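You operate a simulated robot arm through the tools that you are given. There is no shell and no other tool. Be economical: measure what you need, move in short steps, check, and stop when the job is done.

You run a simulated robot arm. Do the job below in one go: nothing can be reset, and whatever is moved stays where it is left.

JOB
Wipe the base block clean, then oil its top with the orange swab.
Fine: use the grey rag and the oil pad; put rag and swab back where they lay.

It is judged by the outcome, as a careful person would: the job done as asked, and still so three seconds after it is handed in. It fails if anything else is knocked over, pushed out of place, dropped, spilled or broken.

ROBOT AND FRAMES
A 5-joint arm with a two-finger parallel gripper, fixed in place. Base frame: the origin is at the foot of the arm, x ahead of it, y to its left, z up; the work surface is at about z = 0. Units: m, rad, N and s.
With the tool pointing down near the work surface it reaches from about 0.26 to 0.68 m from the base axis. Its first joint turns from -1.152 to 1.152 rad. The tool tilts only in the upright plane through the base axis and itself; it spins freely about its own axis. Payload 2.9 kg.
The tool frame sits at the grasp point between the pads (the TCP): z along the fingers, y along the line on which they close. The tips reach 0.03 m beyond it. Largest opening 0.11 m; finger width 0.02, thickness 0.01; the body of the gripper, 0.048 by 0.112 m, starts 0.055 m behind the TCP.
Orientation is that of the tool frame in the base frame, as a unit quaternion [w, x, y, z]. With the fingers straight down and closing along the base's y, the tool's x points along the base's -x, its y along +y and its z along -z.

CONTROLS
- The arm moves only by the tool step_arm. Its argument "series" is a list of rows, each a list of 7 numbers: the shift along the base's x, y, z in units of 150 mm (1.0 is 150 mm), then the turn, a rotation vector about the base's x, y, z in units of 120 degrees (1.0 is 120 degrees), then the gripper command, from -1 (shut) to 1 (fully open), values between in proportion. In form: [[dx, dy, dz, ax, ay, az, gripper], ...]. A call has 1 to 12 rows; each row is the pose to reach, as a shift and turn from the pose commanded when the call began. A call with a number of a shift or a turn outside -1 to 1 is refused whole. Each row takes 0.2 s and may step no farther than 0.05 m and 0.15 rad from the row before; otherwise, or with a gripper value out of range, the whole call is refused. Where a pose cannot be reached the arm comes as near as it can. A force on the tool above 50 N (or 10 N above the force at the start of the call, whichever is more), or a blocked arm, ends the call early, and 0.2 s more pass. The fingers move at their own pace (about 0.108 m/s each) and stop on an object; they squeeze with about 41 N. The grip force told is the motor's: it shows also when the fingers shut on nothing. Time passes only in rows, and 0.2 s behind the last, so rows that repeat a pose let the fingers close. The reply holds the time, the measured pose of the TCP, the force on the tool along the base axes, the opening and the grip force, in the units named above and with some noise.
- Cameras (640 x 400 px; columns grow to the right, rows downward): "scene" is fixed at [0.0483, -0.4638, 0.6065]; the picture's right is [0.64, -0.77, 0.00], its down [-0.42, -0.35, -0.84] and it looks along [0.65, 0.54, -0.55] (base axes); focal length 359 px, centre (320, 200). "wrist" rides on the gripper at [0.072, 0.017, -0.103] in the tool frame; the picture's right is [-0.23, 0.97, 0.00], its down [-0.76, -0.18, -0.62] and it looks along [-0.61, -0.14, 0.78] (tool axes); focal length 222 px, centre (320, 200). There is no depth. A picture from a camera that has moved, and an enlarged one, comes with that camera's place and axes in the base frame and with its lens.
- snapshot(camera): a new picture of that camera. It takes no simulated time.
- zoom(camera, box): a new picture of the part [left, top, right, bottom] of that camera's present view, enlarged. It takes no simulated time.
- hand_in(): hands the job in; it is judged then, once.

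Work in short steps. Places have to be worked out from the pictures, the camera data and where the tool is seen: move nearer, look again, correct. Check each grasp and each placing, and mend what went wrong. You have 120 turns and 76 pictures in all, those below and enlarged ones among them. Open the gripper and draw the arm clear of the work before you hand the job in, unless the task says otherwise; then end with one line.

The tools are called after "Call:" by a JSON object that holds its "api" and its "payload". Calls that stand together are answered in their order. step_arm: Moves the arm, as the interface text tells. Its arguments: {"type":"object","properties":{"series":{"type":"array"}},"required":["series"]} The other tools are called the same way: snapshot (camera) takes a picture; zoom (camera, box) takes an enlarged picture of a part of a camera's view; hand_in () hands the job in.

At the start:

```text
time: 0.0
position: [0.4228, -0.0758, 0.3494]
tcp_rot: [0.0, 0.001, 1.0, -0.001]
ft_force: [1.0, 0.2, -0.1]
opening: 0.1101
gripper_force: 0.1
```

scene: 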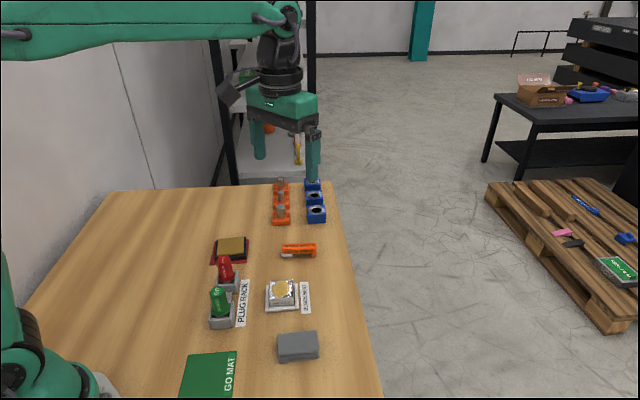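
wrist: 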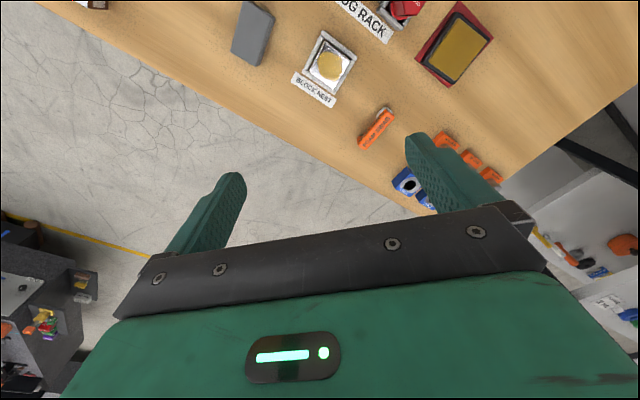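

I start by enlarging the work area to identify the block, rag, swab and pad.

Call:
{"api": "zoom", "payload": {"camera": "scene", "box": [180, 220, 360, 332]}}

Call:
{"api": "zoom", "payload": {"camera": "scene", "box": [180, 300, 340, 400]}}

Call:
{"api": "zoom", "payload": {"camera": "wrist", "box": [210, 0, 530, 200]}}

```text
3.56 times, centred on (270, 276) of scene
camera zoom: at [0.0483, -0.4638, 0.6065], right [0.64, -0.77, 0.0], down [-0.42, -0.35, -0.84], along [0.65, 0.54, -0.55], focal length 1276 px, centre (498, -70)
```

zoom: 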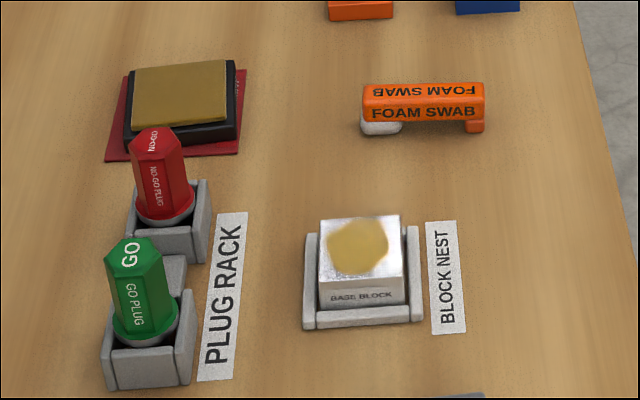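

```text
4.00 times, centred on (260, 350) of scene
camera zoom: at [0.0483, -0.4638, 0.6065], right [0.64, -0.77, 0.0], down [-0.42, -0.35, -0.84], along [0.65, 0.54, -0.55], focal length 1435 px, centre (560, -400)
```

zoom: 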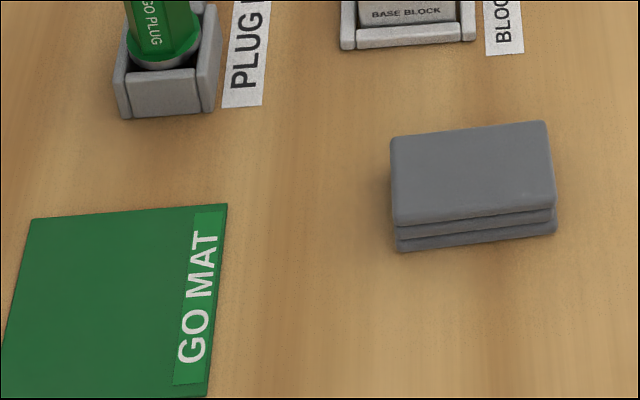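

```text
2.00 times, centred on (370, 100) of wrist
camera zoom: at [0.3513, -0.0584, 0.4527], right [0.23, 0.97, 0.0], down [0.76, -0.18, 0.62], along [0.61, -0.14, -0.78], focal length 444 px, centre (220, 400)
```

zoom: 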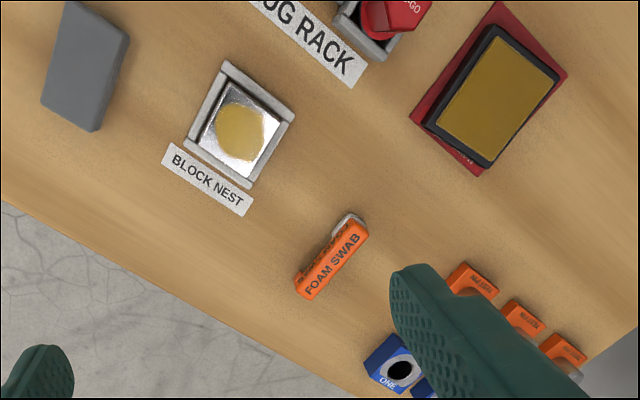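

The block (about 50 mm square, yawed about 45°) sits near (0.411,-0.057) with its top at about 0.03. The rag is near (0.343,-0.164), about 74x45x15 mm with its short side along +45°. I move above the rag, turned -45°, staying high for a look.

Call:
{"api": "step_arm", "payload": {"series": [[-0.06, -0.07, -0.12, 0, 0, -0.0469, 1], [-0.13, -0.147, -0.24, 0, 0, -0.0938, 1], [-0.2, -0.22, -0.36, 0, 0, -0.1406, 1], [-0.266, -0.294, -0.48, 0, 0, -0.1875, 1], [-0.333, -0.367, -0.6, 0, 0, -0.2344, 1], [-0.4, -0.44, -0.72, 0, 0, -0.2812, 1], [-0.466, -0.515, -0.84, 0, 0, -0.3281, 1], [-0.532, -0.588, -0.98, 0, 0, -0.375, 1], [-0.532, -0.588, -0.98, 0, 0, -0.375, 1]]}}

Call:
{"api": "snapshot", "payload": {"camera": "wrist"}}

Call:
{"api": "snapshot", "payload": {"camera": "scene"}}

```text
time: 2.0
position: [0.3442, -0.1643, 0.2017]
tcp_rot: [0.0, 0.383, 0.924, 0.0]
ft_force: [-0.9, 0.7, -0.4]
opening: 0.1101
gripper_force: 0.1
```

```text
70 pictures are left
camera wrist: at [0.3045, -0.1001, 0.3044], right [0.85, 0.53, 0.0], down [0.41, -0.66, 0.62], along [0.33, -0.53, -0.78], focal length 222 px, centre (320, 200)
```

wrist: 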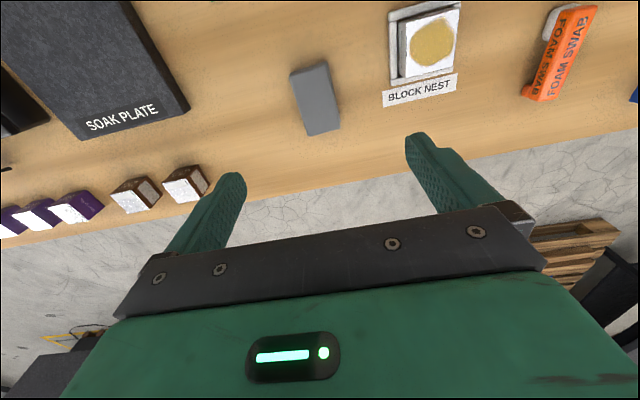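

```text
69 pictures are left
```

scene: 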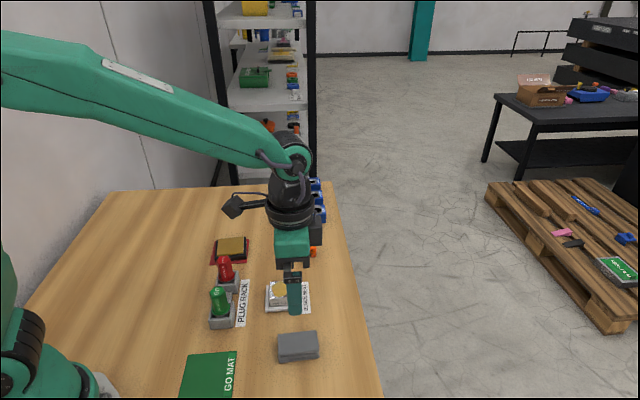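

I enlarge to check the rag's yaw and centre.

Call:
{"api": "zoom", "payload": {"camera": "wrist", "box": [240, 0, 480, 150]}}

```text
2.67 times, centred on (360, 75) of wrist
camera zoom: at [0.3045, -0.1001, 0.3044], right [0.85, 0.53, 0.0], down [0.41, -0.66, 0.62], along [0.33, -0.53, -0.78], focal length 592 px, centre (213, 533)
```

zoom: 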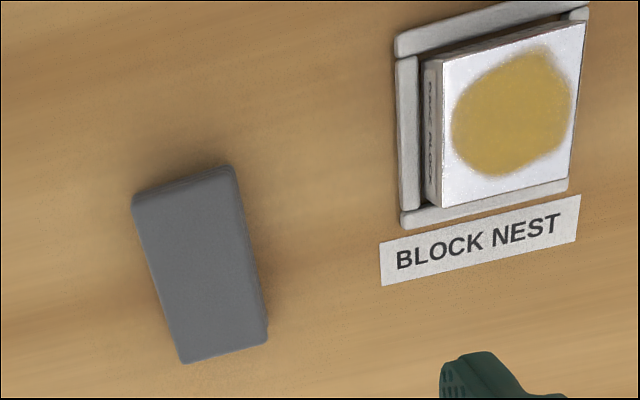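

Rag centre is about (0.344,-0.167), with its long axis at about -43°. I correct the yaw by 2° and come down to z≈0.07.

Call:
{"api": "step_arm", "payload": {"series": [[0.007, -0.02, -0.25, 0, 0, 0.015, 1], [0.007, -0.02, -0.5, 0, 0, 0.015, 1], [0.007, -0.02, -0.75, 0, 0, 0.015, 1], [0.007, -0.02, -0.883, 0, 0, 0.015, 1], [0.007, -0.02, -0.883, 0, 0, 0.015, 1]]}}

Call:
{"api": "snapshot", "payload": {"camera": "wrist"}}

Call:
{"api": "zoom", "payload": {"camera": "scene", "box": [220, 260, 380, 360]}}

```text
time: 3.2
position: [0.3448, -0.1663, 0.069]
tcp_rot: [0.0, 0.368, 0.93, 0.001]
ft_force: [-0.6, -0.2, 0.4]
opening: 0.1098
gripper_force: 0.0
```

```text
67 pictures are left
camera wrist: at [0.3037, -0.1049, 0.1718], right [0.83, 0.56, 0.0], down [0.43, -0.65, 0.62], along [0.35, -0.52, -0.78], focal length 222 px, centre (320, 200)
```

wrist: 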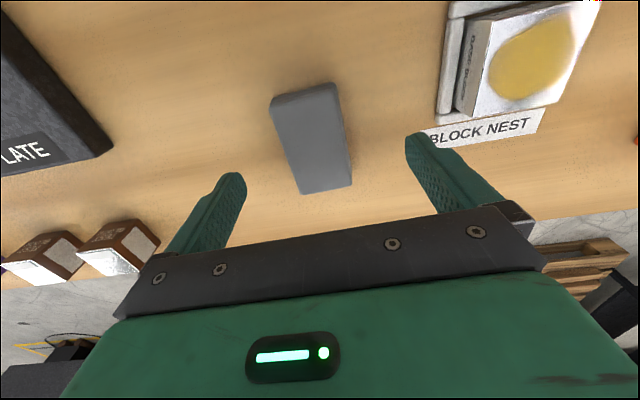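

```text
4.00 times, centred on (300, 310) of scene
camera zoom: at [0.0483, -0.4638, 0.6065], right [0.64, -0.77, 0.0], down [-0.42, -0.35, -0.84], along [0.65, 0.54, -0.55], focal length 1435 px, centre (400, -240)
```

zoom: 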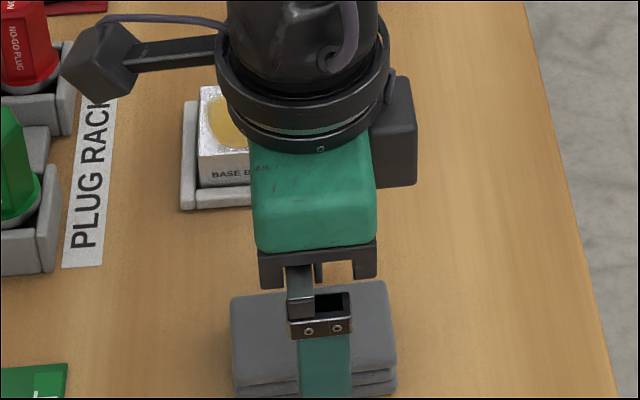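

The fingers straddle the rag properly. I narrow the opening to about 75 mm, descend to z≈0.037, and close.

Call:
{"api": "step_arm", "payload": {"series": [[0, 0, 0, 0, 0, 0, 0.36], [0, 0, -0.1, 0, 0, 0, 0.36], [0, 0, -0.213, 0, 0, 0, 0.36], [0, 0, -0.213, 0, 0, 0, 0.36], [0, 0, -0.213, 0, 0, 0, -1], [0, 0, -0.213, 0, 0, 0, -1], [0, 0, -0.213, 0, 0, 0, -1], [0, 0, -0.213, 0, 0, 0, -1]]}}

Call:
{"api": "zoom", "payload": {"camera": "scene", "box": [220, 280, 380, 380]}}

```text
time: 5.0
position: [0.3447, -0.1671, 0.0365]
tcp_rot: [0.001, 0.369, 0.929, 0.0]
ft_force: [-0.1, 0.3, 0.8]
opening: 0.0466
gripper_force: 40.8
```

```text
4.00 times, centred on (300, 330) of scene
camera zoom: at [0.0483, -0.4638, 0.6065], right [0.64, -0.77, 0.0], down [-0.42, -0.35, -0.84], along [0.65, 0.54, -0.55], focal length 1435 px, centre (400, -320)
```

zoom: 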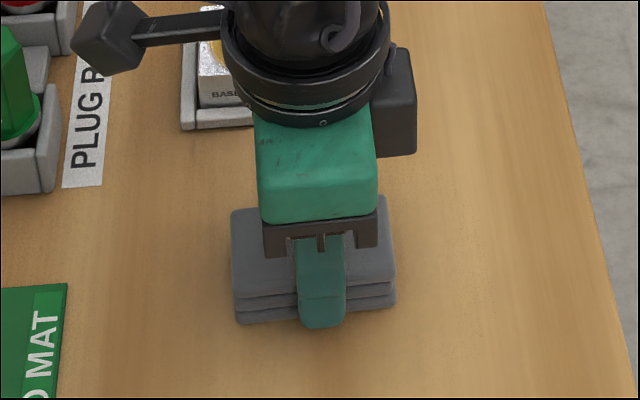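

Rag is held (46.6 mm opening). I lift it straight up to z≈0.127 and check it.

Call:
{"api": "step_arm", "payload": {"series": [[0, 0, 0.15, 0, 0, 0, -1], [0, 0, 0.35, 0, 0, 0, -1], [0, 0, 0.6, 0, 0, 0, -1], [0, 0, 0.6, 0, 0, 0, -1]]}}

Call:
{"api": "snapshot", "payload": {"camera": "wrist"}}

Call:
{"api": "zoom", "payload": {"camera": "scene", "box": [200, 240, 360, 340]}}

```text
time: 6.0
position: [0.3447, -0.1683, 0.128]
tcp_rot: [0.0, 0.369, 0.93, 0.001]
ft_force: [0.3, -0.2, 0.2]
opening: 0.0464
gripper_force: 41.2
```

```text
64 pictures are left
camera wrist: at [0.3033, -0.1059, 0.2318], right [0.83, 0.56, 0.0], down [0.43, -0.65, 0.62], along [0.35, -0.52, -0.78], focal length 222 px, centre (320, 200)
```

wrist: 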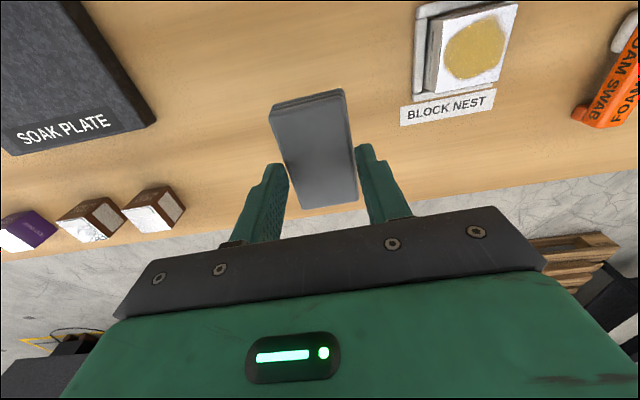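

```text
4.00 times, centred on (280, 290) of scene
camera zoom: at [0.0483, -0.4638, 0.6065], right [0.64, -0.77, 0.0], down [-0.42, -0.35, -0.84], along [0.65, 0.54, -0.55], focal length 1435 px, centre (480, -160)
```

zoom: 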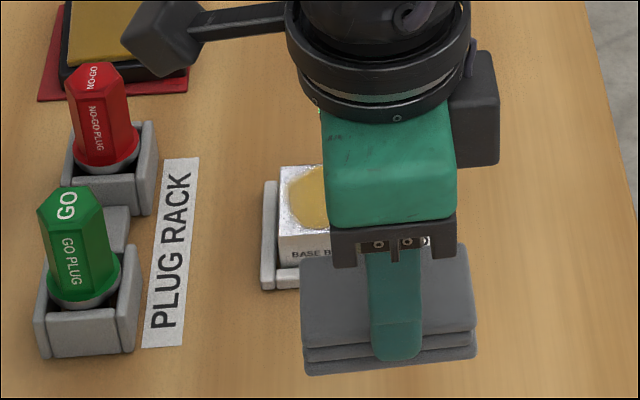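

The rag is held level. I move above the block (about (0.410,-0.056)) at z≈0.1.

Call:
{"api": "step_arm", "payload": {"series": [[0.11, 0.18, 0, 0, 0, -0.008, -1], [0.22, 0.37, 0, 0, 0, -0.016, -1], [0.33, 0.55, 0, 0, 0, -0.024, -1], [0.44, 0.733, 0, 0, 0, -0.024, -1], [0.44, 0.733, -0.18, 0, 0, -0.024, -1], [0.44, 0.733, -0.18, 0, 0, -0.024, -1]]}}

Call:
{"api": "snapshot", "payload": {"camera": "wrist"}}

Call:
{"api": "zoom", "payload": {"camera": "scene", "box": [200, 220, 360, 320]}}

```text
time: 7.4
position: [0.4113, -0.057, 0.1009]
tcp_rot: [0.0, 0.392, 0.92, 0.0]
ft_force: [0.0, 1.0, -0.9]
opening: 0.0467
gripper_force: 41.3
```

```text
62 pictures are left
camera wrist: at [0.3733, 0.0074, 0.2036], right [0.86, 0.51, 0.0], down [0.4, -0.67, 0.62], along [0.32, -0.54, -0.78], focal length 222 px, centre (320, 200)
```

wrist: 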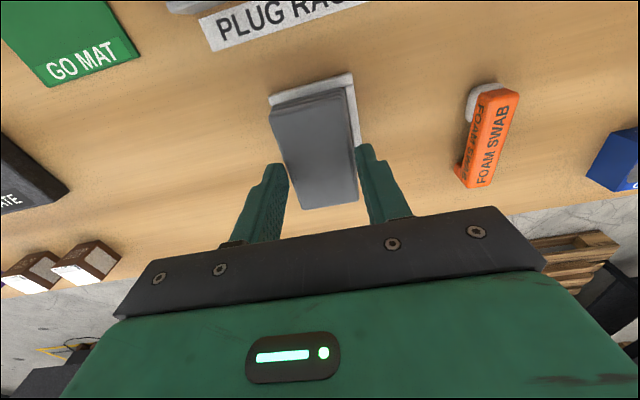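

```text
4.00 times, centred on (280, 270) of scene
camera zoom: at [0.0483, -0.4637, 0.6065], right [0.64, -0.77, 0.0], down [-0.42, -0.35, -0.84], along [0.65, 0.54, -0.55], focal length 1435 px, centre (480, -80)
```

zoom: 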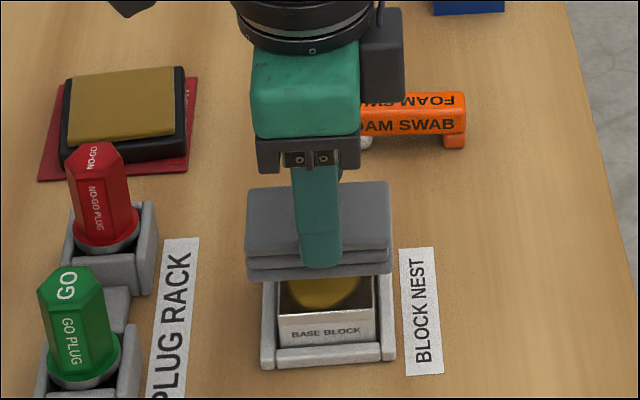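

The rag hovers over the block. I descend to about z=0.071, then probe in small steps for contact.

Call:
{"api": "step_arm", "payload": {"series": [[0, 0, -0.1, 0, 0, 0, -1], [0, 0, -0.187, 0, 0, 0, -1], [0, 0, -0.187, 0, 0, 0, -1]]}}

Call:
{"api": "step_arm", "payload": {"series": [[0, 0, -0.013, 0, 0, 0, -1], [0, 0, -0.02, 0, 0, 0, -1], [0, 0, -0.02, 0, 0, 0, -1]]}}

```text
time: 8.1
position: [0.4127, -0.0582, 0.0784]
tcp_rot: [0.003, 0.392, 0.92, 0.001]
ft_force: [-2.8, 1.8, 9.0]
opening: 0.0465
gripper_force: 40.8
stopped in row 3: the force on the tool passed its limit (the readings are from after the stop); the commanded pose is now the measured one
```

```text
time: 8.6
position: [0.4137, -0.0584, 0.0787]
tcp_rot: [0.002, 0.392, 0.92, 0.001]
ft_force: [-3.3, -0.4, 8.2]
opening: 0.0465
gripper_force: 41.1
stopped in row 2: the force on the tool passed its limit (the readings are from after the stop); the commanded pose is now the measured one
```

Contact came at z≈0.078, higher than I expected. I check what is touching.

Call:
{"api": "zoom", "payload": {"camera": "scene", "box": [230, 240, 350, 315]}}

Call:
{"api": "snapshot", "payload": {"camera": "wrist"}}

```text
5.33 times, centred on (290, 278) of scene
camera zoom: at [0.0482, -0.4638, 0.6065], right [0.64, -0.77, 0.0], down [-0.42, -0.35, -0.84], along [0.65, 0.54, -0.55], focal length 1914 px, centre (480, -213)
```

zoom: 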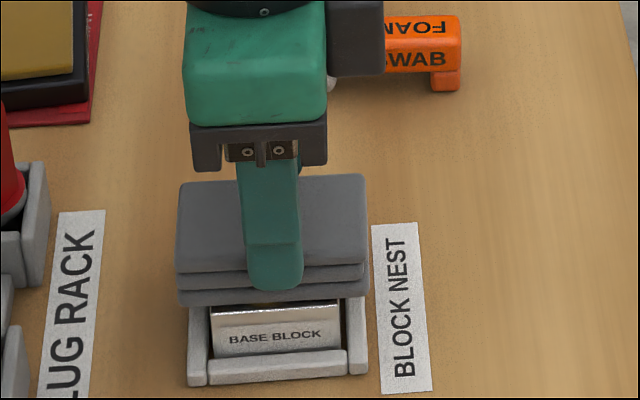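

```text
59 pictures are left
camera wrist: at [0.3744, 0.0068, 0.1813], right [0.86, 0.51, 0.0], down [0.4, -0.67, 0.63], along [0.32, -0.54, -0.78], focal length 222 px, centre (320, 200)
```

wrist: 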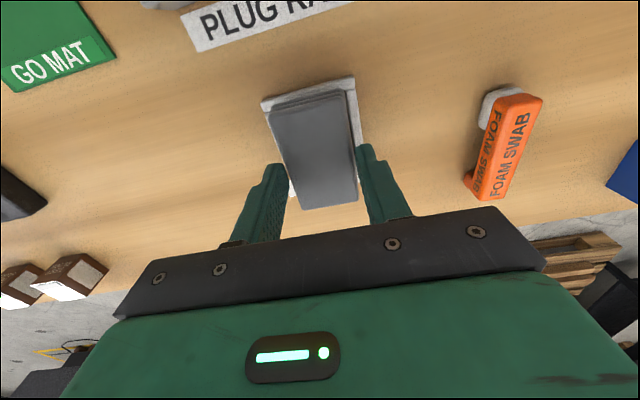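

Rag rests on the block: top is at about z=0.042, so the block centre is nearer (0.404,-0.060). I stroke across the width (front/back) under this light pressure.

Call:
{"api": "step_arm", "payload": {"series": [[-0.0236, -0.0236, 0, 0, 0, 0, -1], [-0.047, -0.047, 0, 0, 0, 0, -1], [-0.071, -0.071, 0, 0, 0, 0, -1], [-0.094, -0.094, 0, 0, 0, 0, -1], [-0.115, -0.115, 0, 0, 0, 0, -1], [-0.094, -0.094, 0, 0, 0, 0, -1], [-0.071, -0.071, 0, 0, 0, 0, -1], [-0.047, -0.047, 0, 0, 0, 0, -1], [-0.0236, -0.0236, 0, 0, 0, 0, -1], [0, 0, 0, 0, 0, 0, -1]]}}

Call:
{"api": "zoom", "payload": {"camera": "scene", "box": [230, 240, 350, 315]}}

```text
time: 10.8
position: [0.4124, -0.0576, 0.0777]
tcp_rot: [0.001, 0.392, 0.92, 0.0]
ft_force: [-12.7, -10.0, 34.8]
opening: 0.0466
gripper_force: 41.5
```

```text
5.33 times, centred on (290, 278) of scene
camera zoom: at [0.0481, -0.4637, 0.6065], right [0.64, -0.77, 0.0], down [-0.42, -0.35, -0.84], along [0.65, 0.53, -0.55], focal length 1914 px, centre (480, -213)
```

zoom: 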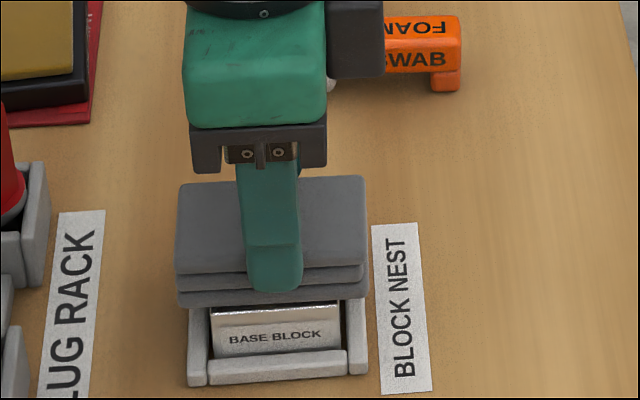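

The exposed strip already looks clean, and the pressure is about 35 N. I ease it by 0.5 mm and add strokes along the other direction.

Call:
{"api": "step_arm", "payload": {"series": [[0.005, -0.042, 0.004, 0, 0, 0, -1], [0.01, -0.085, 0.004, 0, 0, 0, -1], [-0.023, -0.052, 0.004, 0, 0, 0, -1], [-0.057, -0.019, 0.004, 0, 0, 0, -1], [-0.086, 0.009, 0.004, 0, 0, 0, -1], [-0.119, -0.024, 0.004, 0, 0, 0, -1], [-0.104, -0.066, 0.004, 0, 0, 0, -1], [-0.0706, -0.099, 0.004, 0, 0, 0, -1], [-0.037, -0.132, 0.004, 0, 0, 0, -1], [-0.037, -0.0754, 0.004, 0, 0, 0, -1], [-0.038, -0.038, 0.004, 0, 0, 0, -1]]}}

Call:
{"api": "step_arm", "payload": {"series": [[0, 0, 0.1, 0, 0, 0, -1], [0, 0, 0.3, 0, 0, 0, -1], [-0.1, -0.17, 0.3, 0, 0, 0, -1], [-0.2, -0.34, 0.3, 0, 0, 0, -1], [-0.3, -0.51, 0.3, 0, 0, 0, -1], [-0.4, -0.68, 0.3, 0, 0, 0, -1], [-0.4, -0.68, 0.3, 0, 0, 0, -1]]}}

Call:
{"api": "snapshot", "payload": {"camera": "wrist"}}

Call:
{"api": "zoom", "payload": {"camera": "scene", "box": [200, 240, 360, 340]}}

```text
time: 13.2
position: [0.408, -0.0634, 0.0789]
tcp_rot: [0.002, 0.391, 0.92, 0.0]
ft_force: [0.5, 0.2, -0.8]
opening: 0.0464
gripper_force: 41.1
```

```text
time: 14.8
position: [0.3478, -0.1642, 0.1221]
tcp_rot: [0.002, 0.391, 0.92, -0.001]
ft_force: [-0.7, 0.2, -0.6]
opening: 0.0466
gripper_force: 40.7
```

```text
57 pictures are left
camera wrist: at [0.309, -0.0996, 0.2256], right [0.86, 0.51, 0.0], down [0.4, -0.67, 0.63], along [0.32, -0.54, -0.78], focal length 222 px, centre (320, 200)
```

wrist: 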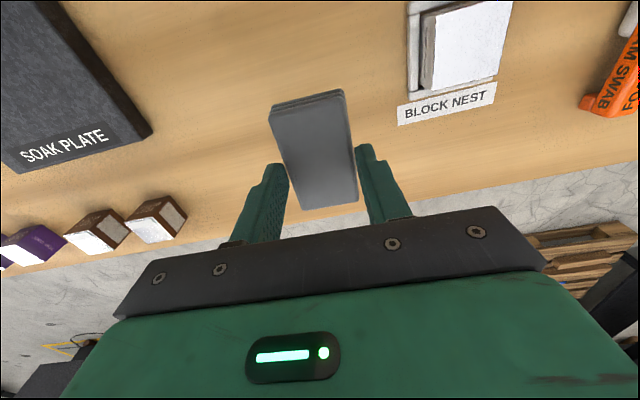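

```text
4.00 times, centred on (280, 290) of scene
camera zoom: at [0.0483, -0.4638, 0.6065], right [0.64, -0.77, 0.0], down [-0.42, -0.35, -0.84], along [0.65, 0.54, -0.55], focal length 1435 px, centre (480, -160)
```

zoom: 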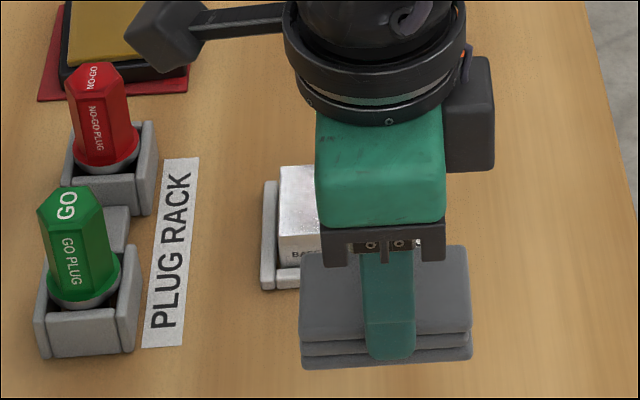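

The block top is clean. I lower the rag back where it lay.

Call:
{"api": "step_arm", "payload": {"series": [[-0.022, -0.02, -0.2, 0, 0, 0.024, -1], [-0.022, -0.02, -0.4, 0, 0, 0.024, -1], [-0.022, -0.02, -0.52, 0, 0, 0.024, -1], [-0.022, -0.02, -0.562, 0, 0, 0.024, -1], [-0.022, -0.02, -0.562, 0, 0, 0.024, -1]]}}

```text
time: 15.7
position: [0.3441, -0.1674, 0.0478]
tcp_rot: [0.002, 0.368, 0.93, 0.0]
ft_force: [-3.0, 1.0, 9.6]
opening: 0.0466
gripper_force: 41.0
stopped in row 4: the force on the tool passed its limit (the readings are from after the stop); the commanded pose is now the measured one
```

Contact came about 11 mm higher than at the pick-up. I look at whether the rag slipped in the grip or something lies beneath it.

Call:
{"api": "zoom", "payload": {"camera": "scene", "box": [240, 290, 360, 365]}}

Call:
{"api": "snapshot", "payload": {"camera": "wrist"}}

```text
5.33 times, centred on (300, 328) of scene
camera zoom: at [0.0482, -0.4637, 0.6065], right [0.64, -0.77, 0.0], down [-0.42, -0.35, -0.84], along [0.65, 0.53, -0.55], focal length 1914 px, centre (427, -480)
```

zoom: 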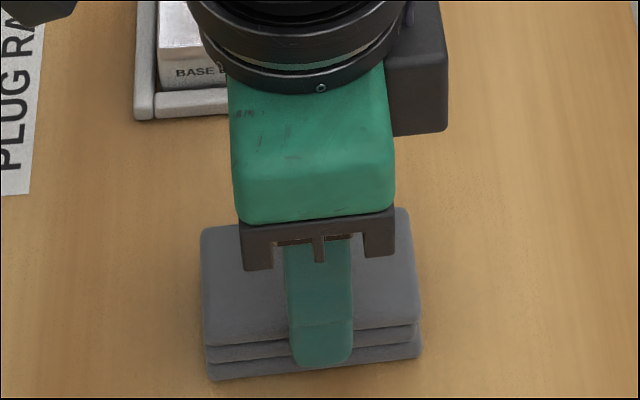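

```text
54 pictures are left
camera wrist: at [0.3031, -0.1046, 0.1507], right [0.83, 0.56, 0.0], down [0.43, -0.65, 0.63], along [0.35, -0.52, -0.78], focal length 222 px, centre (320, 200)
```

wrist: 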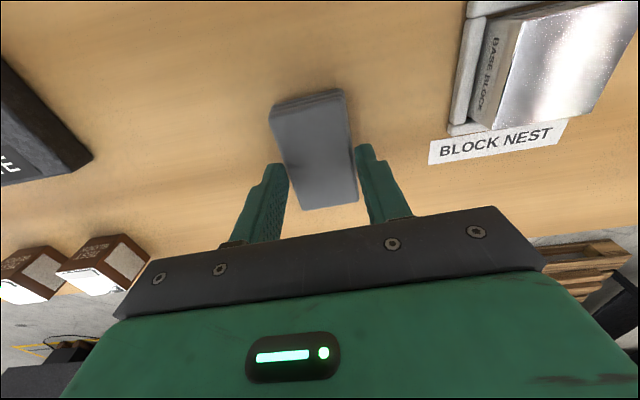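

The rag sits lower in the fingers than at the pick-up but is on the table now. I open slightly and raise.

Call:
{"api": "step_arm", "payload": {"series": [[0, 0, 0, 0, 0, 0, 0.3], [0, 0, 0, 0, 0, 0, 0.3], [0, 0, 0, 0, 0, 0, 0.3], [0, 0, 0.1, 0, 0, 0, 0.3], [0, 0, 0.35, 0, 0, 0, 0.3], [0, 0, 0.6, 0, 0, 0, 0.3], [0, 0, 0.6, 0, 0, 0, 0.3]]}}

Call:
{"api": "snapshot", "payload": {"camera": "wrist"}}

Call:
{"api": "zoom", "payload": {"camera": "scene", "box": [180, 300, 340, 400]}}

```text
time: 17.3
position: [0.347, -0.167, 0.1393]
tcp_rot: [0.001, 0.368, 0.93, 0.0]
ft_force: [0.0, 0.2, -0.1]
opening: 0.0715
gripper_force: 0.1
```

```text
53 pictures are left
camera wrist: at [0.3058, -0.1044, 0.2415], right [0.83, 0.56, 0.0], down [0.43, -0.65, 0.63], along [0.35, -0.52, -0.78], focal length 222 px, centre (320, 200)
```

wrist: 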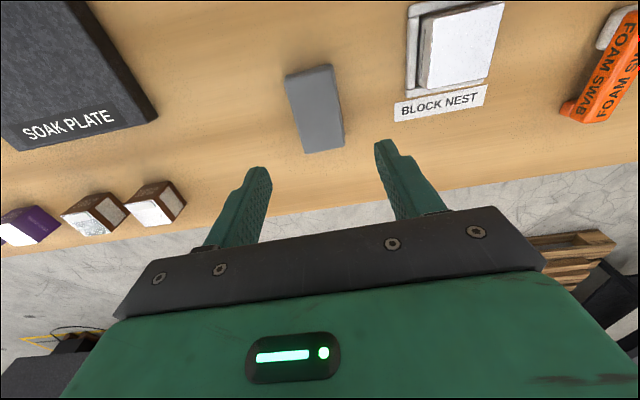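

```text
4.00 times, centred on (260, 350) of scene
camera zoom: at [0.0483, -0.4638, 0.6065], right [0.64, -0.77, 0.0], down [-0.42, -0.35, -0.84], along [0.65, 0.54, -0.55], focal length 1435 px, centre (560, -400)
```

zoom: 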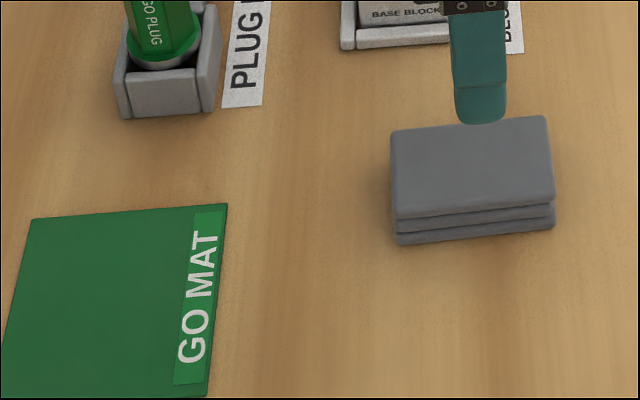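

The rag is back within about 3 mm. I raise and move towards the swab, near (0.535,0.008).

Call:
{"api": "step_arm", "payload": {"series": [[0.05, 0.05, 0.2, 0, 0, 0, 0.3], [0.25, 0.23, 0.4, 0, 0, 0, 0.3], [0.45, 0.42, 0.4, 0, 0, 0, 0.3], [0.65, 0.6, 0.4, 0, 0, 0, 0.3], [0.85, 0.8, 0.4, 0, 0, 0, 0.3], [1.0, 0.95, 0.4, 0, 0, 0, 0.3]]}}

Call:
{"api": "step_arm", "payload": {"series": [[0.15, 0.12, 0, 0, 0, 0, 0.3], [0.25, 0.22, 0, 0, 0, 0, 0.3], [0.25, 0.22, 0, 0, 0, 0, 0.3]]}}

Call:
{"api": "snapshot", "payload": {"camera": "wrist"}}

Call:
{"api": "snapshot", "payload": {"camera": "scene"}}

```text
refused: row 2 steps farther than a row can; nothing moved
```

```text
time: 18.1
position: [0.3847, -0.1333, 0.138]
tcp_rot: [0.002, 0.368, 0.93, 0.0]
ft_force: [-0.1, 0.7, -0.4]
opening: 0.0712
gripper_force: 0.0
```

```text
51 pictures are left
camera wrist: at [0.3425, -0.0713, 0.2406], right [0.83, 0.55, 0.0], down [0.43, -0.65, 0.63], along [0.35, -0.52, -0.78], focal length 222 px, centre (320, 200)
```

wrist: 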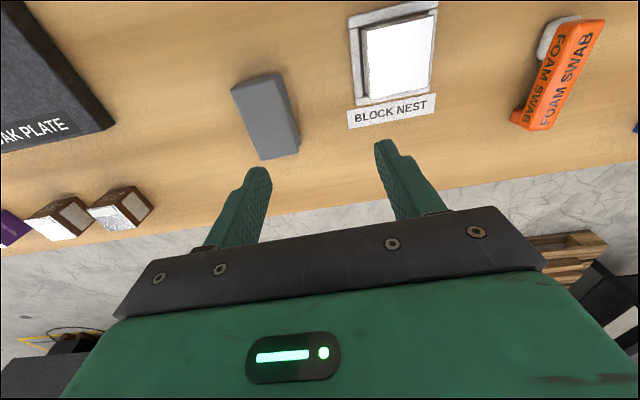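

```text
50 pictures are left
```

scene: 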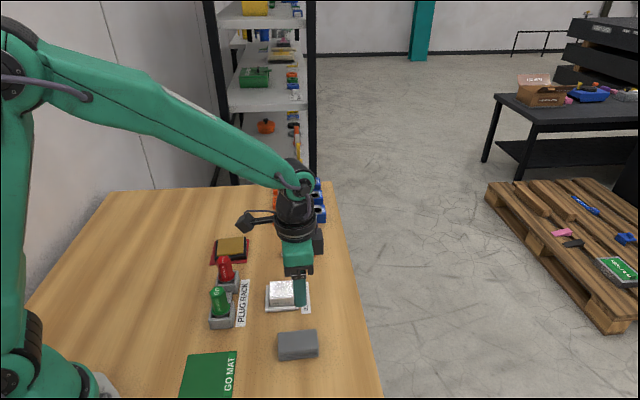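

One call was refused for step size; the second ran harmlessly. I continue toward the swab with smaller rows.

Call:
{"api": "step_arm", "payload": {"series": [[0.0, 0.0, 0.25, 0, 0, 0, 0.3], [0.15, 0.14, 0.41, 0, 0, 0, 0.3], [0.35, 0.33, 0.41, 0, 0, 0, 0.3], [0.55, 0.52, 0.41, 0, 0, 0, 0.3], [0.75, 0.71, 0.41, 0, 0, 0, 0.3], [0.95, 0.9, 0.41, 0, 0, 0, 0.3], [0.95, 0.9, 0.41, 0, 0, 0, 0.3]]}}

Call:
{"api": "snapshot", "payload": {"camera": "wrist"}}

```text
time: 19.7
position: [0.5235, 0.0011, 0.198]
tcp_rot: [0.001, 0.368, 0.93, 0.0]
ft_force: [-0.6, -1.0, 0.3]
opening: 0.0713
gripper_force: 0.2
```

```text
49 pictures are left
camera wrist: at [0.4827, 0.0624, 0.3011], right [0.83, 0.55, 0.0], down [0.43, -0.65, 0.62], along [0.35, -0.52, -0.78], focal length 222 px, centre (320, 200)
```

wrist: 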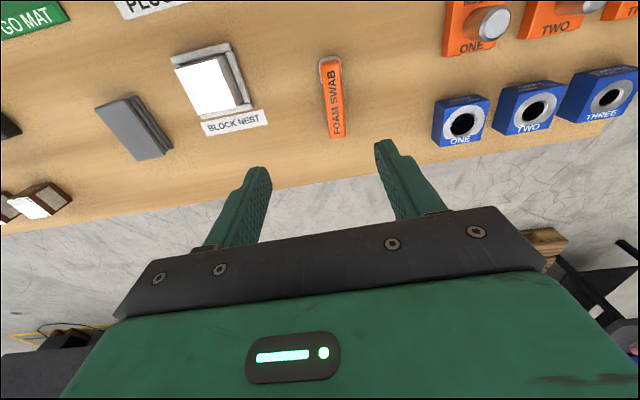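

I enlarge the swab.

Call:
{"api": "zoom", "payload": {"camera": "wrist", "box": [270, 30, 430, 150]}}

Call:
{"api": "zoom", "payload": {"camera": "wrist", "box": [150, 20, 310, 140]}}

```text
3.33 times, centred on (350, 90) of wrist
camera zoom: at [0.4827, 0.0624, 0.3011], right [0.83, 0.55, 0.0], down [0.43, -0.65, 0.62], along [0.35, -0.52, -0.78], focal length 740 px, centre (220, 567)
```

zoom: 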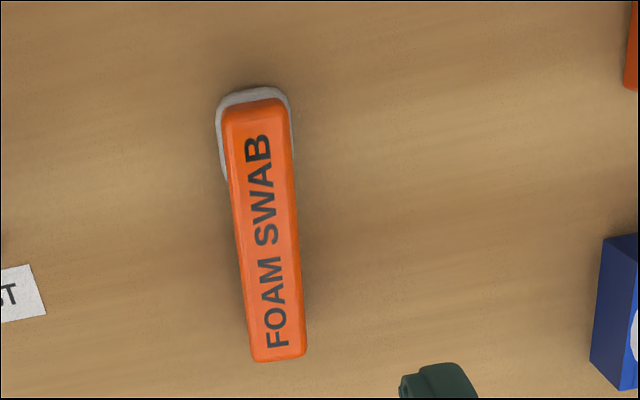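

```text
3.33 times, centred on (230, 80) of wrist
camera zoom: at [0.4827, 0.0624, 0.3011], right [0.83, 0.55, 0.0], down [0.43, -0.65, 0.62], along [0.35, -0.52, -0.78], focal length 740 px, centre (620, 600)
```

zoom: 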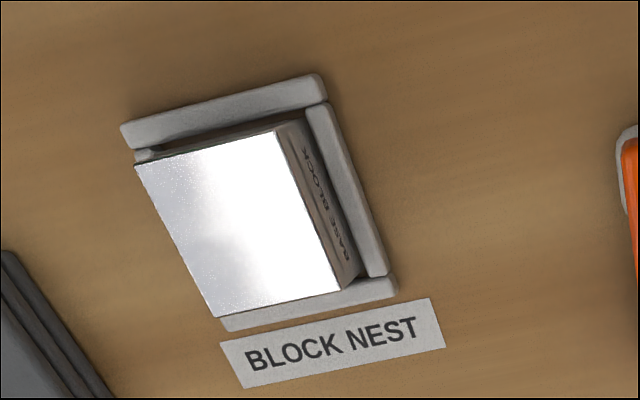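

Swab: top at about 0.03, centre (0.538,0.012), long axis at about -48°, foam at the end towards 132°. I align 6 mm toward the foam from its centre and come down to z≈0.08.

Call:
{"api": "step_arm", "payload": {"series": [[0.07, 0.103, -0.2, 0, 0, -0.04, 0.1], [0.07, 0.103, -0.4, 0, 0, -0.04, 0.1], [0.07, 0.103, -0.6, 0, 0, -0.04, 0.1], [0.07, 0.103, -0.787, 0, 0, -0.04, 0.1], [0.07, 0.103, -0.787, 0, 0, -0.04, 0.1]]}}

Call:
{"api": "snapshot", "payload": {"camera": "wrist"}}

Call:
{"api": "zoom", "payload": {"camera": "scene", "box": [220, 200, 380, 300]}}

```text
time: 20.9
position: [0.5354, 0.0168, 0.0817]
tcp_rot: [0.001, 0.406, 0.914, 0.001]
ft_force: [-0.5, 0.3, -0.1]
opening: 0.0603
gripper_force: 0.0
```

```text
46 pictures are left
camera wrist: at [0.5, 0.0827, 0.1838], right [0.88, 0.48, 0.0], down [0.38, -0.68, 0.62], along [0.3, -0.55, -0.78], focal length 222 px, centre (320, 200)
```

wrist: 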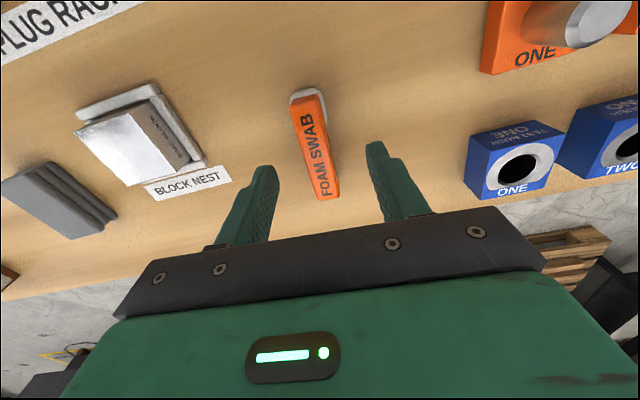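

```text
4.00 times, centred on (300, 250) of scene
camera zoom: at [0.0483, -0.4638, 0.6065], right [0.64, -0.77, 0.0], down [-0.42, -0.35, -0.84], along [0.65, 0.54, -0.55], focal length 1435 px, centre (400, 0)
```

zoom: 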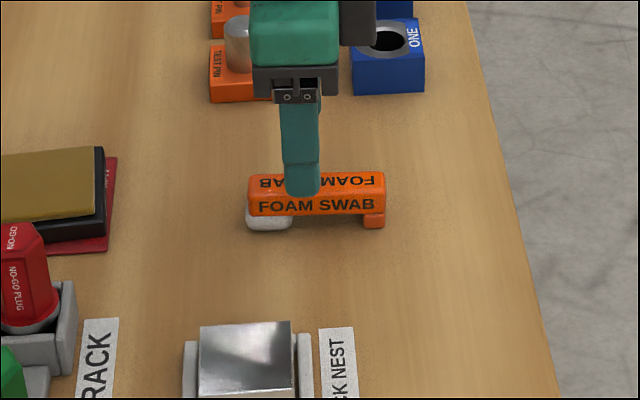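

Alignment looks good. I descend to z≈0.044 and close.

Call:
{"api": "step_arm", "payload": {"series": [[0, 0, -0.12, 0, 0, 0, 0.1], [0, 0, -0.245, 0, 0, 0, 0.1], [0, 0, -0.245, 0, 0, 0, 0.1], [0, 0, -0.245, 0, 0, 0, -1], [0, 0, -0.245, 0, 0, 0, -1], [0, 0, -0.245, 0, 0, 0, -1], [0, 0, -0.245, 0, 0, 0, -1]]}}

Call:
{"api": "zoom", "payload": {"camera": "scene", "box": [220, 200, 380, 300]}}

```text
time: 22.5
position: [0.5364, 0.016, 0.0436]
tcp_rot: [0.001, 0.406, 0.914, 0.001]
ft_force: [0.4, -0.8, 0.0]
opening: 0.0247
gripper_force: 41.3
```

```text
4.00 times, centred on (300, 250) of scene
camera zoom: at [0.0483, -0.4638, 0.6065], right [0.64, -0.77, 0.0], down [-0.42, -0.35, -0.84], along [0.65, 0.54, -0.55], focal length 1435 px, centre (400, 0)
```

zoom: 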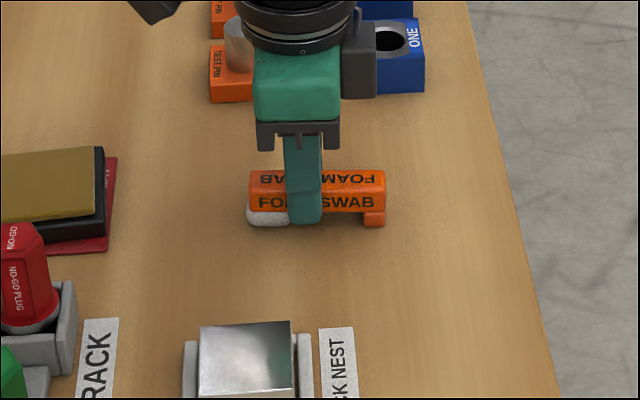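

Gripped at 24.7 mm. I lift and check.

Call:
{"api": "step_arm", "payload": {"series": [[0, 0, 0.15, 0, 0, 0, -1], [0, 0, 0.4, 0, 0, 0, -1], [0, 0, 0.65, 0, 0, 0, -1], [0, 0, 0.65, 0, 0, 0, -1]]}}

Call:
{"api": "zoom", "payload": {"camera": "scene", "box": [190, 150, 350, 250]}}

Call:
{"api": "zoom", "payload": {"camera": "scene", "box": [180, 220, 276, 280]}}

Call:
{"api": "snapshot", "payload": {"camera": "wrist"}}

```text
time: 23.5
position: [0.5356, 0.018, 0.1416]
tcp_rot: [0.002, 0.407, 0.913, 0.0]
ft_force: [0.1, 0.4, -0.6]
opening: 0.0246
gripper_force: 41.4
```

```text
4.00 times, centred on (270, 200) of scene
camera zoom: at [0.0483, -0.4638, 0.6065], right [0.64, -0.77, 0.0], down [-0.42, -0.35, -0.84], along [0.65, 0.54, -0.55], focal length 1435 px, centre (520, 200)
```

zoom: 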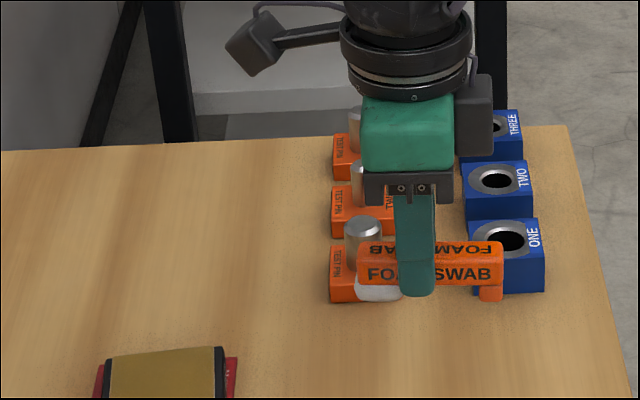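

```text
6.67 times, centred on (228, 250) of scene
camera zoom: at [0.0483, -0.4638, 0.6065], right [0.64, -0.77, 0.0], down [-0.42, -0.35, -0.84], along [0.65, 0.54, -0.55], focal length 2392 px, centre (933, -133)
```

zoom: 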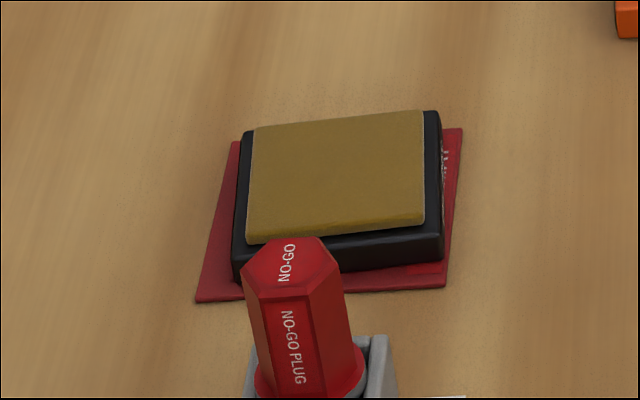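

```text
41 pictures are left
camera wrist: at [0.4992, 0.0835, 0.2437], right [0.88, 0.48, 0.0], down [0.38, -0.68, 0.62], along [0.3, -0.55, -0.78], focal length 222 px, centre (320, 200)
```

wrist: 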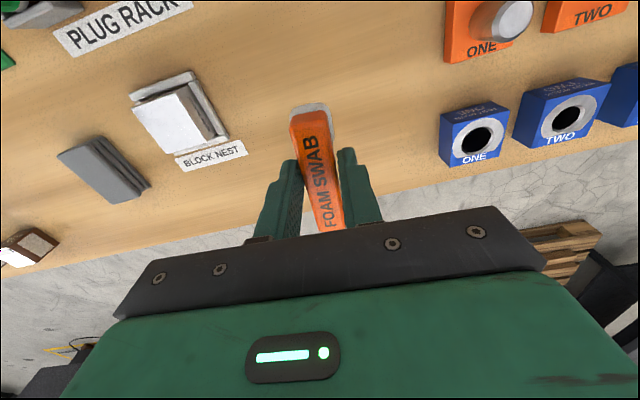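

The swab is held level. The oil pad is near (0.435,0.15), so I move the TCP to about (0.447,0.137,0.17), which puts the foam over it, and look closer.

Call:
{"api": "step_arm", "payload": {"series": [[-0.1, 0.13, 0.1, 0, 0, 0, -1], [-0.22, 0.29, 0.2, 0, 0, 0, -1], [-0.35, 0.46, 0.2, 0, 0, 0, -1], [-0.47, 0.63, 0.2, 0, 0, 0, -1], [-0.59, 0.79, 0.2, 0, 0, 0, -1], [-0.59, 0.79, 0.2, 0, 0, 0, -1]]}}

Call:
{"api": "snapshot", "payload": {"camera": "wrist"}}

Call:
{"api": "zoom", "payload": {"camera": "scene", "box": [160, 180, 304, 270]}}

```text
time: 24.9
position: [0.4463, 0.1357, 0.1727]
tcp_rot: [0.002, 0.406, 0.914, 0.0]
ft_force: [-0.1, 0.0, -0.4]
opening: 0.0246
gripper_force: 41.0
```

```text
40 pictures are left
camera wrist: at [0.4109, 0.2014, 0.2755], right [0.88, 0.48, 0.0], down [0.38, -0.69, 0.62], along [0.3, -0.54, -0.78], focal length 222 px, centre (320, 200)
```

wrist: 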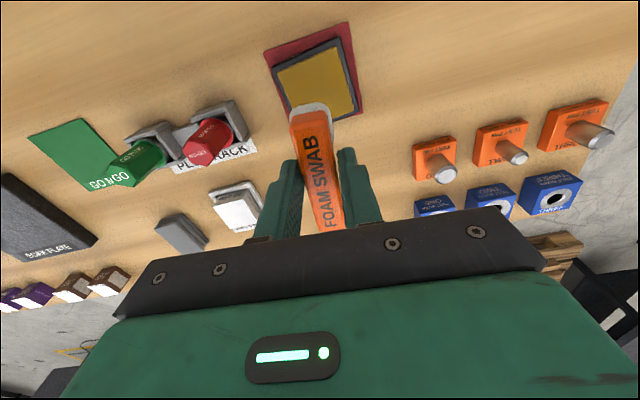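

```text
4.44 times, centred on (232, 225) of scene
camera zoom: at [0.0483, -0.4637, 0.6065], right [0.64, -0.77, 0.0], down [-0.42, -0.35, -0.84], along [0.65, 0.54, -0.55], focal length 1595 px, centre (711, 89)
```

zoom: 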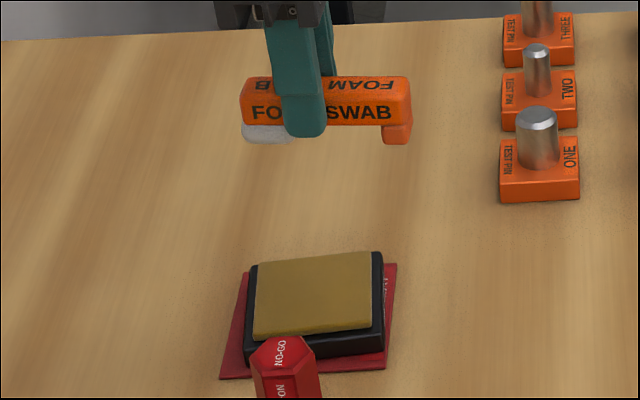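

I enlarge the pad to locate it better.

Call:
{"api": "zoom", "payload": {"camera": "wrist", "box": [240, 10, 400, 130]}}

```text
3.33 times, centred on (320, 70) of wrist
camera zoom: at [0.4109, 0.2014, 0.2755], right [0.88, 0.48, 0.0], down [0.38, -0.69, 0.62], along [0.3, -0.54, -0.78], focal length 740 px, centre (320, 633)
```

zoom: 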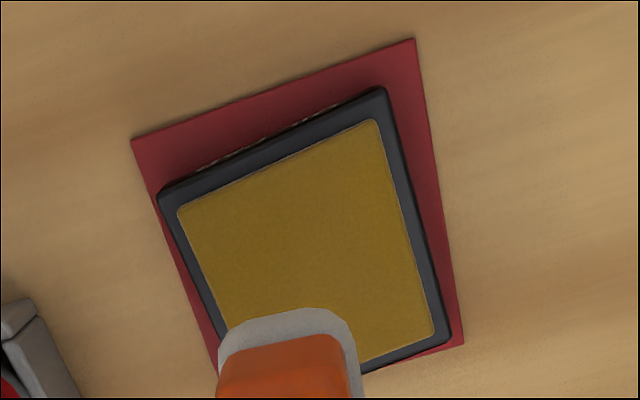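

Pad centre is about (0.435,0.151), about 63 mm square, with its surface at about 0.02. The foam lies over it and the foot stays clear of the tray. I descend to z≈0.078.

Call:
{"api": "step_arm", "payload": {"series": [[0.005, 0.013, -0.2, 0, 0, 0, -1], [0.005, 0.013, -0.4, 0, 0, 0, -1], [0.005, 0.013, -0.55, 0, 0, 0, -1], [0.005, 0.013, -0.63, 0, 0, 0, -1], [0.005, 0.013, -0.63, 0, 0, 0, -1]]}}

Call:
{"api": "zoom", "payload": {"camera": "scene", "box": [180, 210, 292, 280]}}

```text
time: 26.1
position: [0.4459, 0.138, 0.078]
tcp_rot: [0.001, 0.407, 0.913, 0.0]
ft_force: [-0.1, -0.9, -0.6]
opening: 0.0247
gripper_force: 41.2
```

```text
5.71 times, centred on (236, 245) of scene
camera zoom: at [0.0483, -0.4638, 0.6065], right [0.64, -0.77, 0.0], down [-0.42, -0.35, -0.84], along [0.65, 0.54, -0.55], focal length 2050 px, centre (800, -57)
```

zoom: 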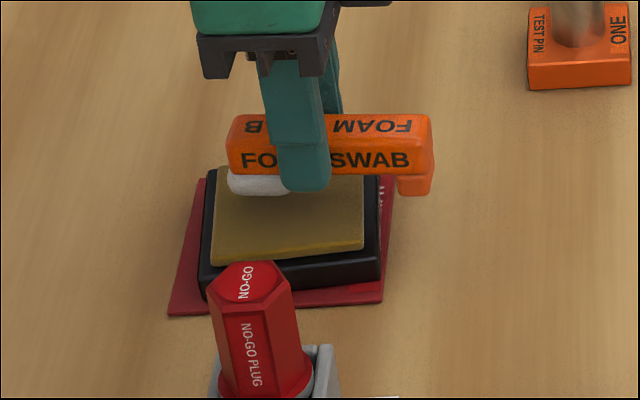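

The foam is about 1–2 cm above the pad. I lower in small steps.

Call:
{"api": "step_arm", "payload": {"series": [[0, 0, -0.02, 0, 0, 0, -1], [0, 0, -0.04, 0, 0, 0, -1], [0, 0, -0.06, 0, 0, 0, -1], [0, 0, -0.073, 0, 0, 0, -1], [0, 0, -0.073, 0, 0, 0, -1]]}}

```text
time: 27.3
position: [0.4479, 0.1367, 0.066]
tcp_rot: [0.001, 0.406, 0.914, 0.001]
ft_force: [-1.9, 0.2, 4.5]
opening: 0.0245
gripper_force: 41.1
```

Contact at z≈0.066 with 4.5 N. I press slightly more (1 mm).

Call:
{"api": "step_arm", "payload": {"series": [[0, 0, -0.004, 0, 0, 0, -1], [0, 0, -0.007, 0, 0, 0, -1], [0, 0, -0.007, 0, 0, 0, -1], [0, 0, -0.007, 0, 0, 0, -1]]}}

Call:
{"api": "zoom", "payload": {"camera": "scene", "box": [180, 210, 292, 280]}}

```text
time: 28.3
position: [0.4483, 0.1377, 0.0653]
tcp_rot: [0.002, 0.407, 0.914, 0.001]
ft_force: [-3.7, 1.4, 18.4]
opening: 0.0243
gripper_force: 40.5
```

```text
5.71 times, centred on (236, 245) of scene
camera zoom: at [0.0482, -0.4638, 0.6064], right [0.64, -0.77, 0.0], down [-0.42, -0.35, -0.84], along [0.65, 0.54, -0.55], focal length 2050 px, centre (800, -57)
```

zoom: 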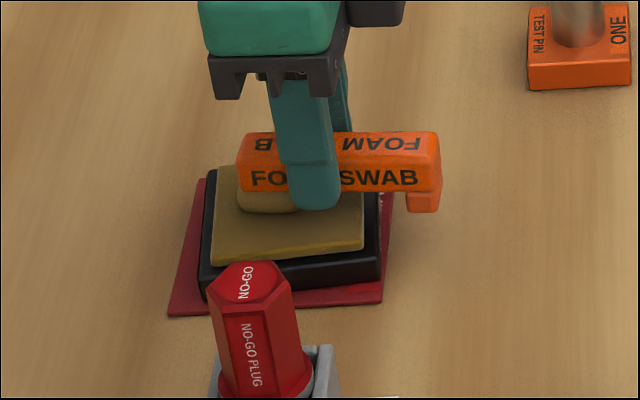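

The foam took up oil (it turned tan). I lift and carry it toward the block.

Call:
{"api": "step_arm", "payload": {"series": [[0, 0, 0.15, 0, 0, 0, -1], [0, 0, 0.4, 0, 0, 0, -1], [0, 0, 0.65, 0, 0, 0, -1], [-0.02, -0.2, 0.65, 0, 0, 0, -1], [-0.05, -0.45, 0.65, 0, 0, 0, -1], [-0.08, -0.7, 0.65, 0, 0, 0, -1], [-0.1, -0.95, 0.65, 0, 0, 0, -1], [-0.1, -0.95, 0.65, 0, 0, 0, -1]]}}

```text
time: 30.1
position: [0.4342, -0.0064, 0.1624]
tcp_rot: [0.001, 0.406, 0.914, 0.0]
ft_force: [0.0, 0.8, 0.2]
opening: 0.0245
gripper_force: 41.3
```

Next I move over the block at z≈0.11.

Call:
{"api": "step_arm", "payload": {"series": [[-0.02, -0.2, 0, 0, 0, 0, -1], [-0.063, -0.433, 0, 0, 0, 0, -1], [-0.063, -0.433, -0.2, 0, 0, 0, -1], [-0.063, -0.433, -0.34, 0, 0, 0, -1], [-0.063, -0.433, -0.34, 0, 0, 0, -1]]}}

Call:
{"api": "snapshot", "payload": {"camera": "wrist"}}

Call:
{"api": "zoom", "payload": {"camera": "scene", "box": [230, 240, 342, 310]}}

```text
time: 31.3
position: [0.4209, -0.0701, 0.1114]
tcp_rot: [0.002, 0.407, 0.914, 0.0]
ft_force: [-0.4, -0.2, -0.5]
opening: 0.0246
gripper_force: 40.1
```

```text
35 pictures are left
camera wrist: at [0.385, -0.0053, 0.2142], right [0.88, 0.48, 0.0], down [0.38, -0.68, 0.63], along [0.3, -0.55, -0.78], focal length 222 px, centre (320, 200)
```

wrist: 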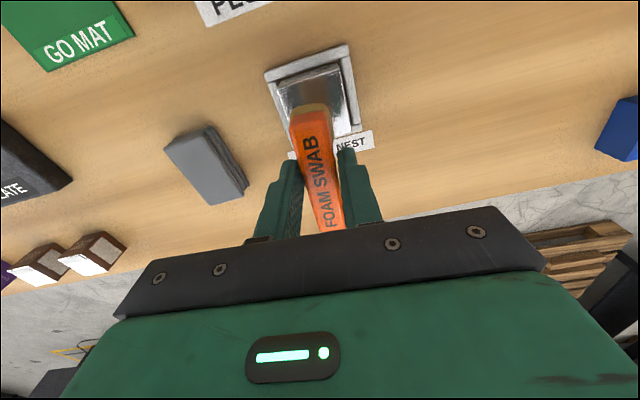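

```text
5.71 times, centred on (286, 275) of scene
camera zoom: at [0.0483, -0.4638, 0.6065], right [0.64, -0.77, 0.0], down [-0.42, -0.35, -0.84], along [0.65, 0.54, -0.55], focal length 2050 px, centre (514, -229)
```

zoom: 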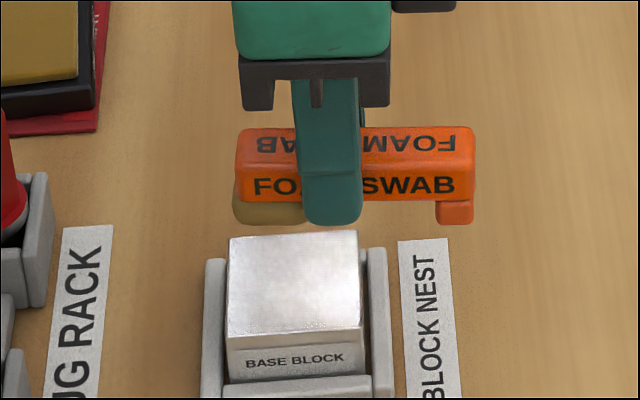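

The foam is about 8 mm toward the left edge of the block. I shift it to centre and descend to just above contact (expected z≈0.0755).

Call:
{"api": "step_arm", "payload": {"series": [[0.036, -0.04, -0.1, 0, 0, 0, -1], [0.036, -0.04, -0.18, 0, 0, 0, -1], [0.036, -0.04, -0.21, 0, 0, 0, -1], [0.036, -0.04, -0.21, 0, 0, 0, -1]]}}

Call:
{"api": "step_arm", "payload": {"series": [[0, 0, -0.007, 0, 0, 0, -1], [0, 0, -0.013, 0, 0, 0, -1], [0, 0, -0.018, 0, 0, 0, -1], [0, 0, -0.018, 0, 0, 0, -1]]}}

```text
time: 32.3
position: [0.4279, -0.0767, 0.0799]
tcp_rot: [0.002, 0.406, 0.914, -0.001]
ft_force: [-0.2, 0.2, 0.3]
opening: 0.0246
gripper_force: 41.0
```

```text
time: 33.3
position: [0.428, -0.0778, 0.0769]
tcp_rot: [0.002, 0.407, 0.914, 0.0]
ft_force: [0.2, 0.4, -0.3]
opening: 0.0244
gripper_force: 40.4
```

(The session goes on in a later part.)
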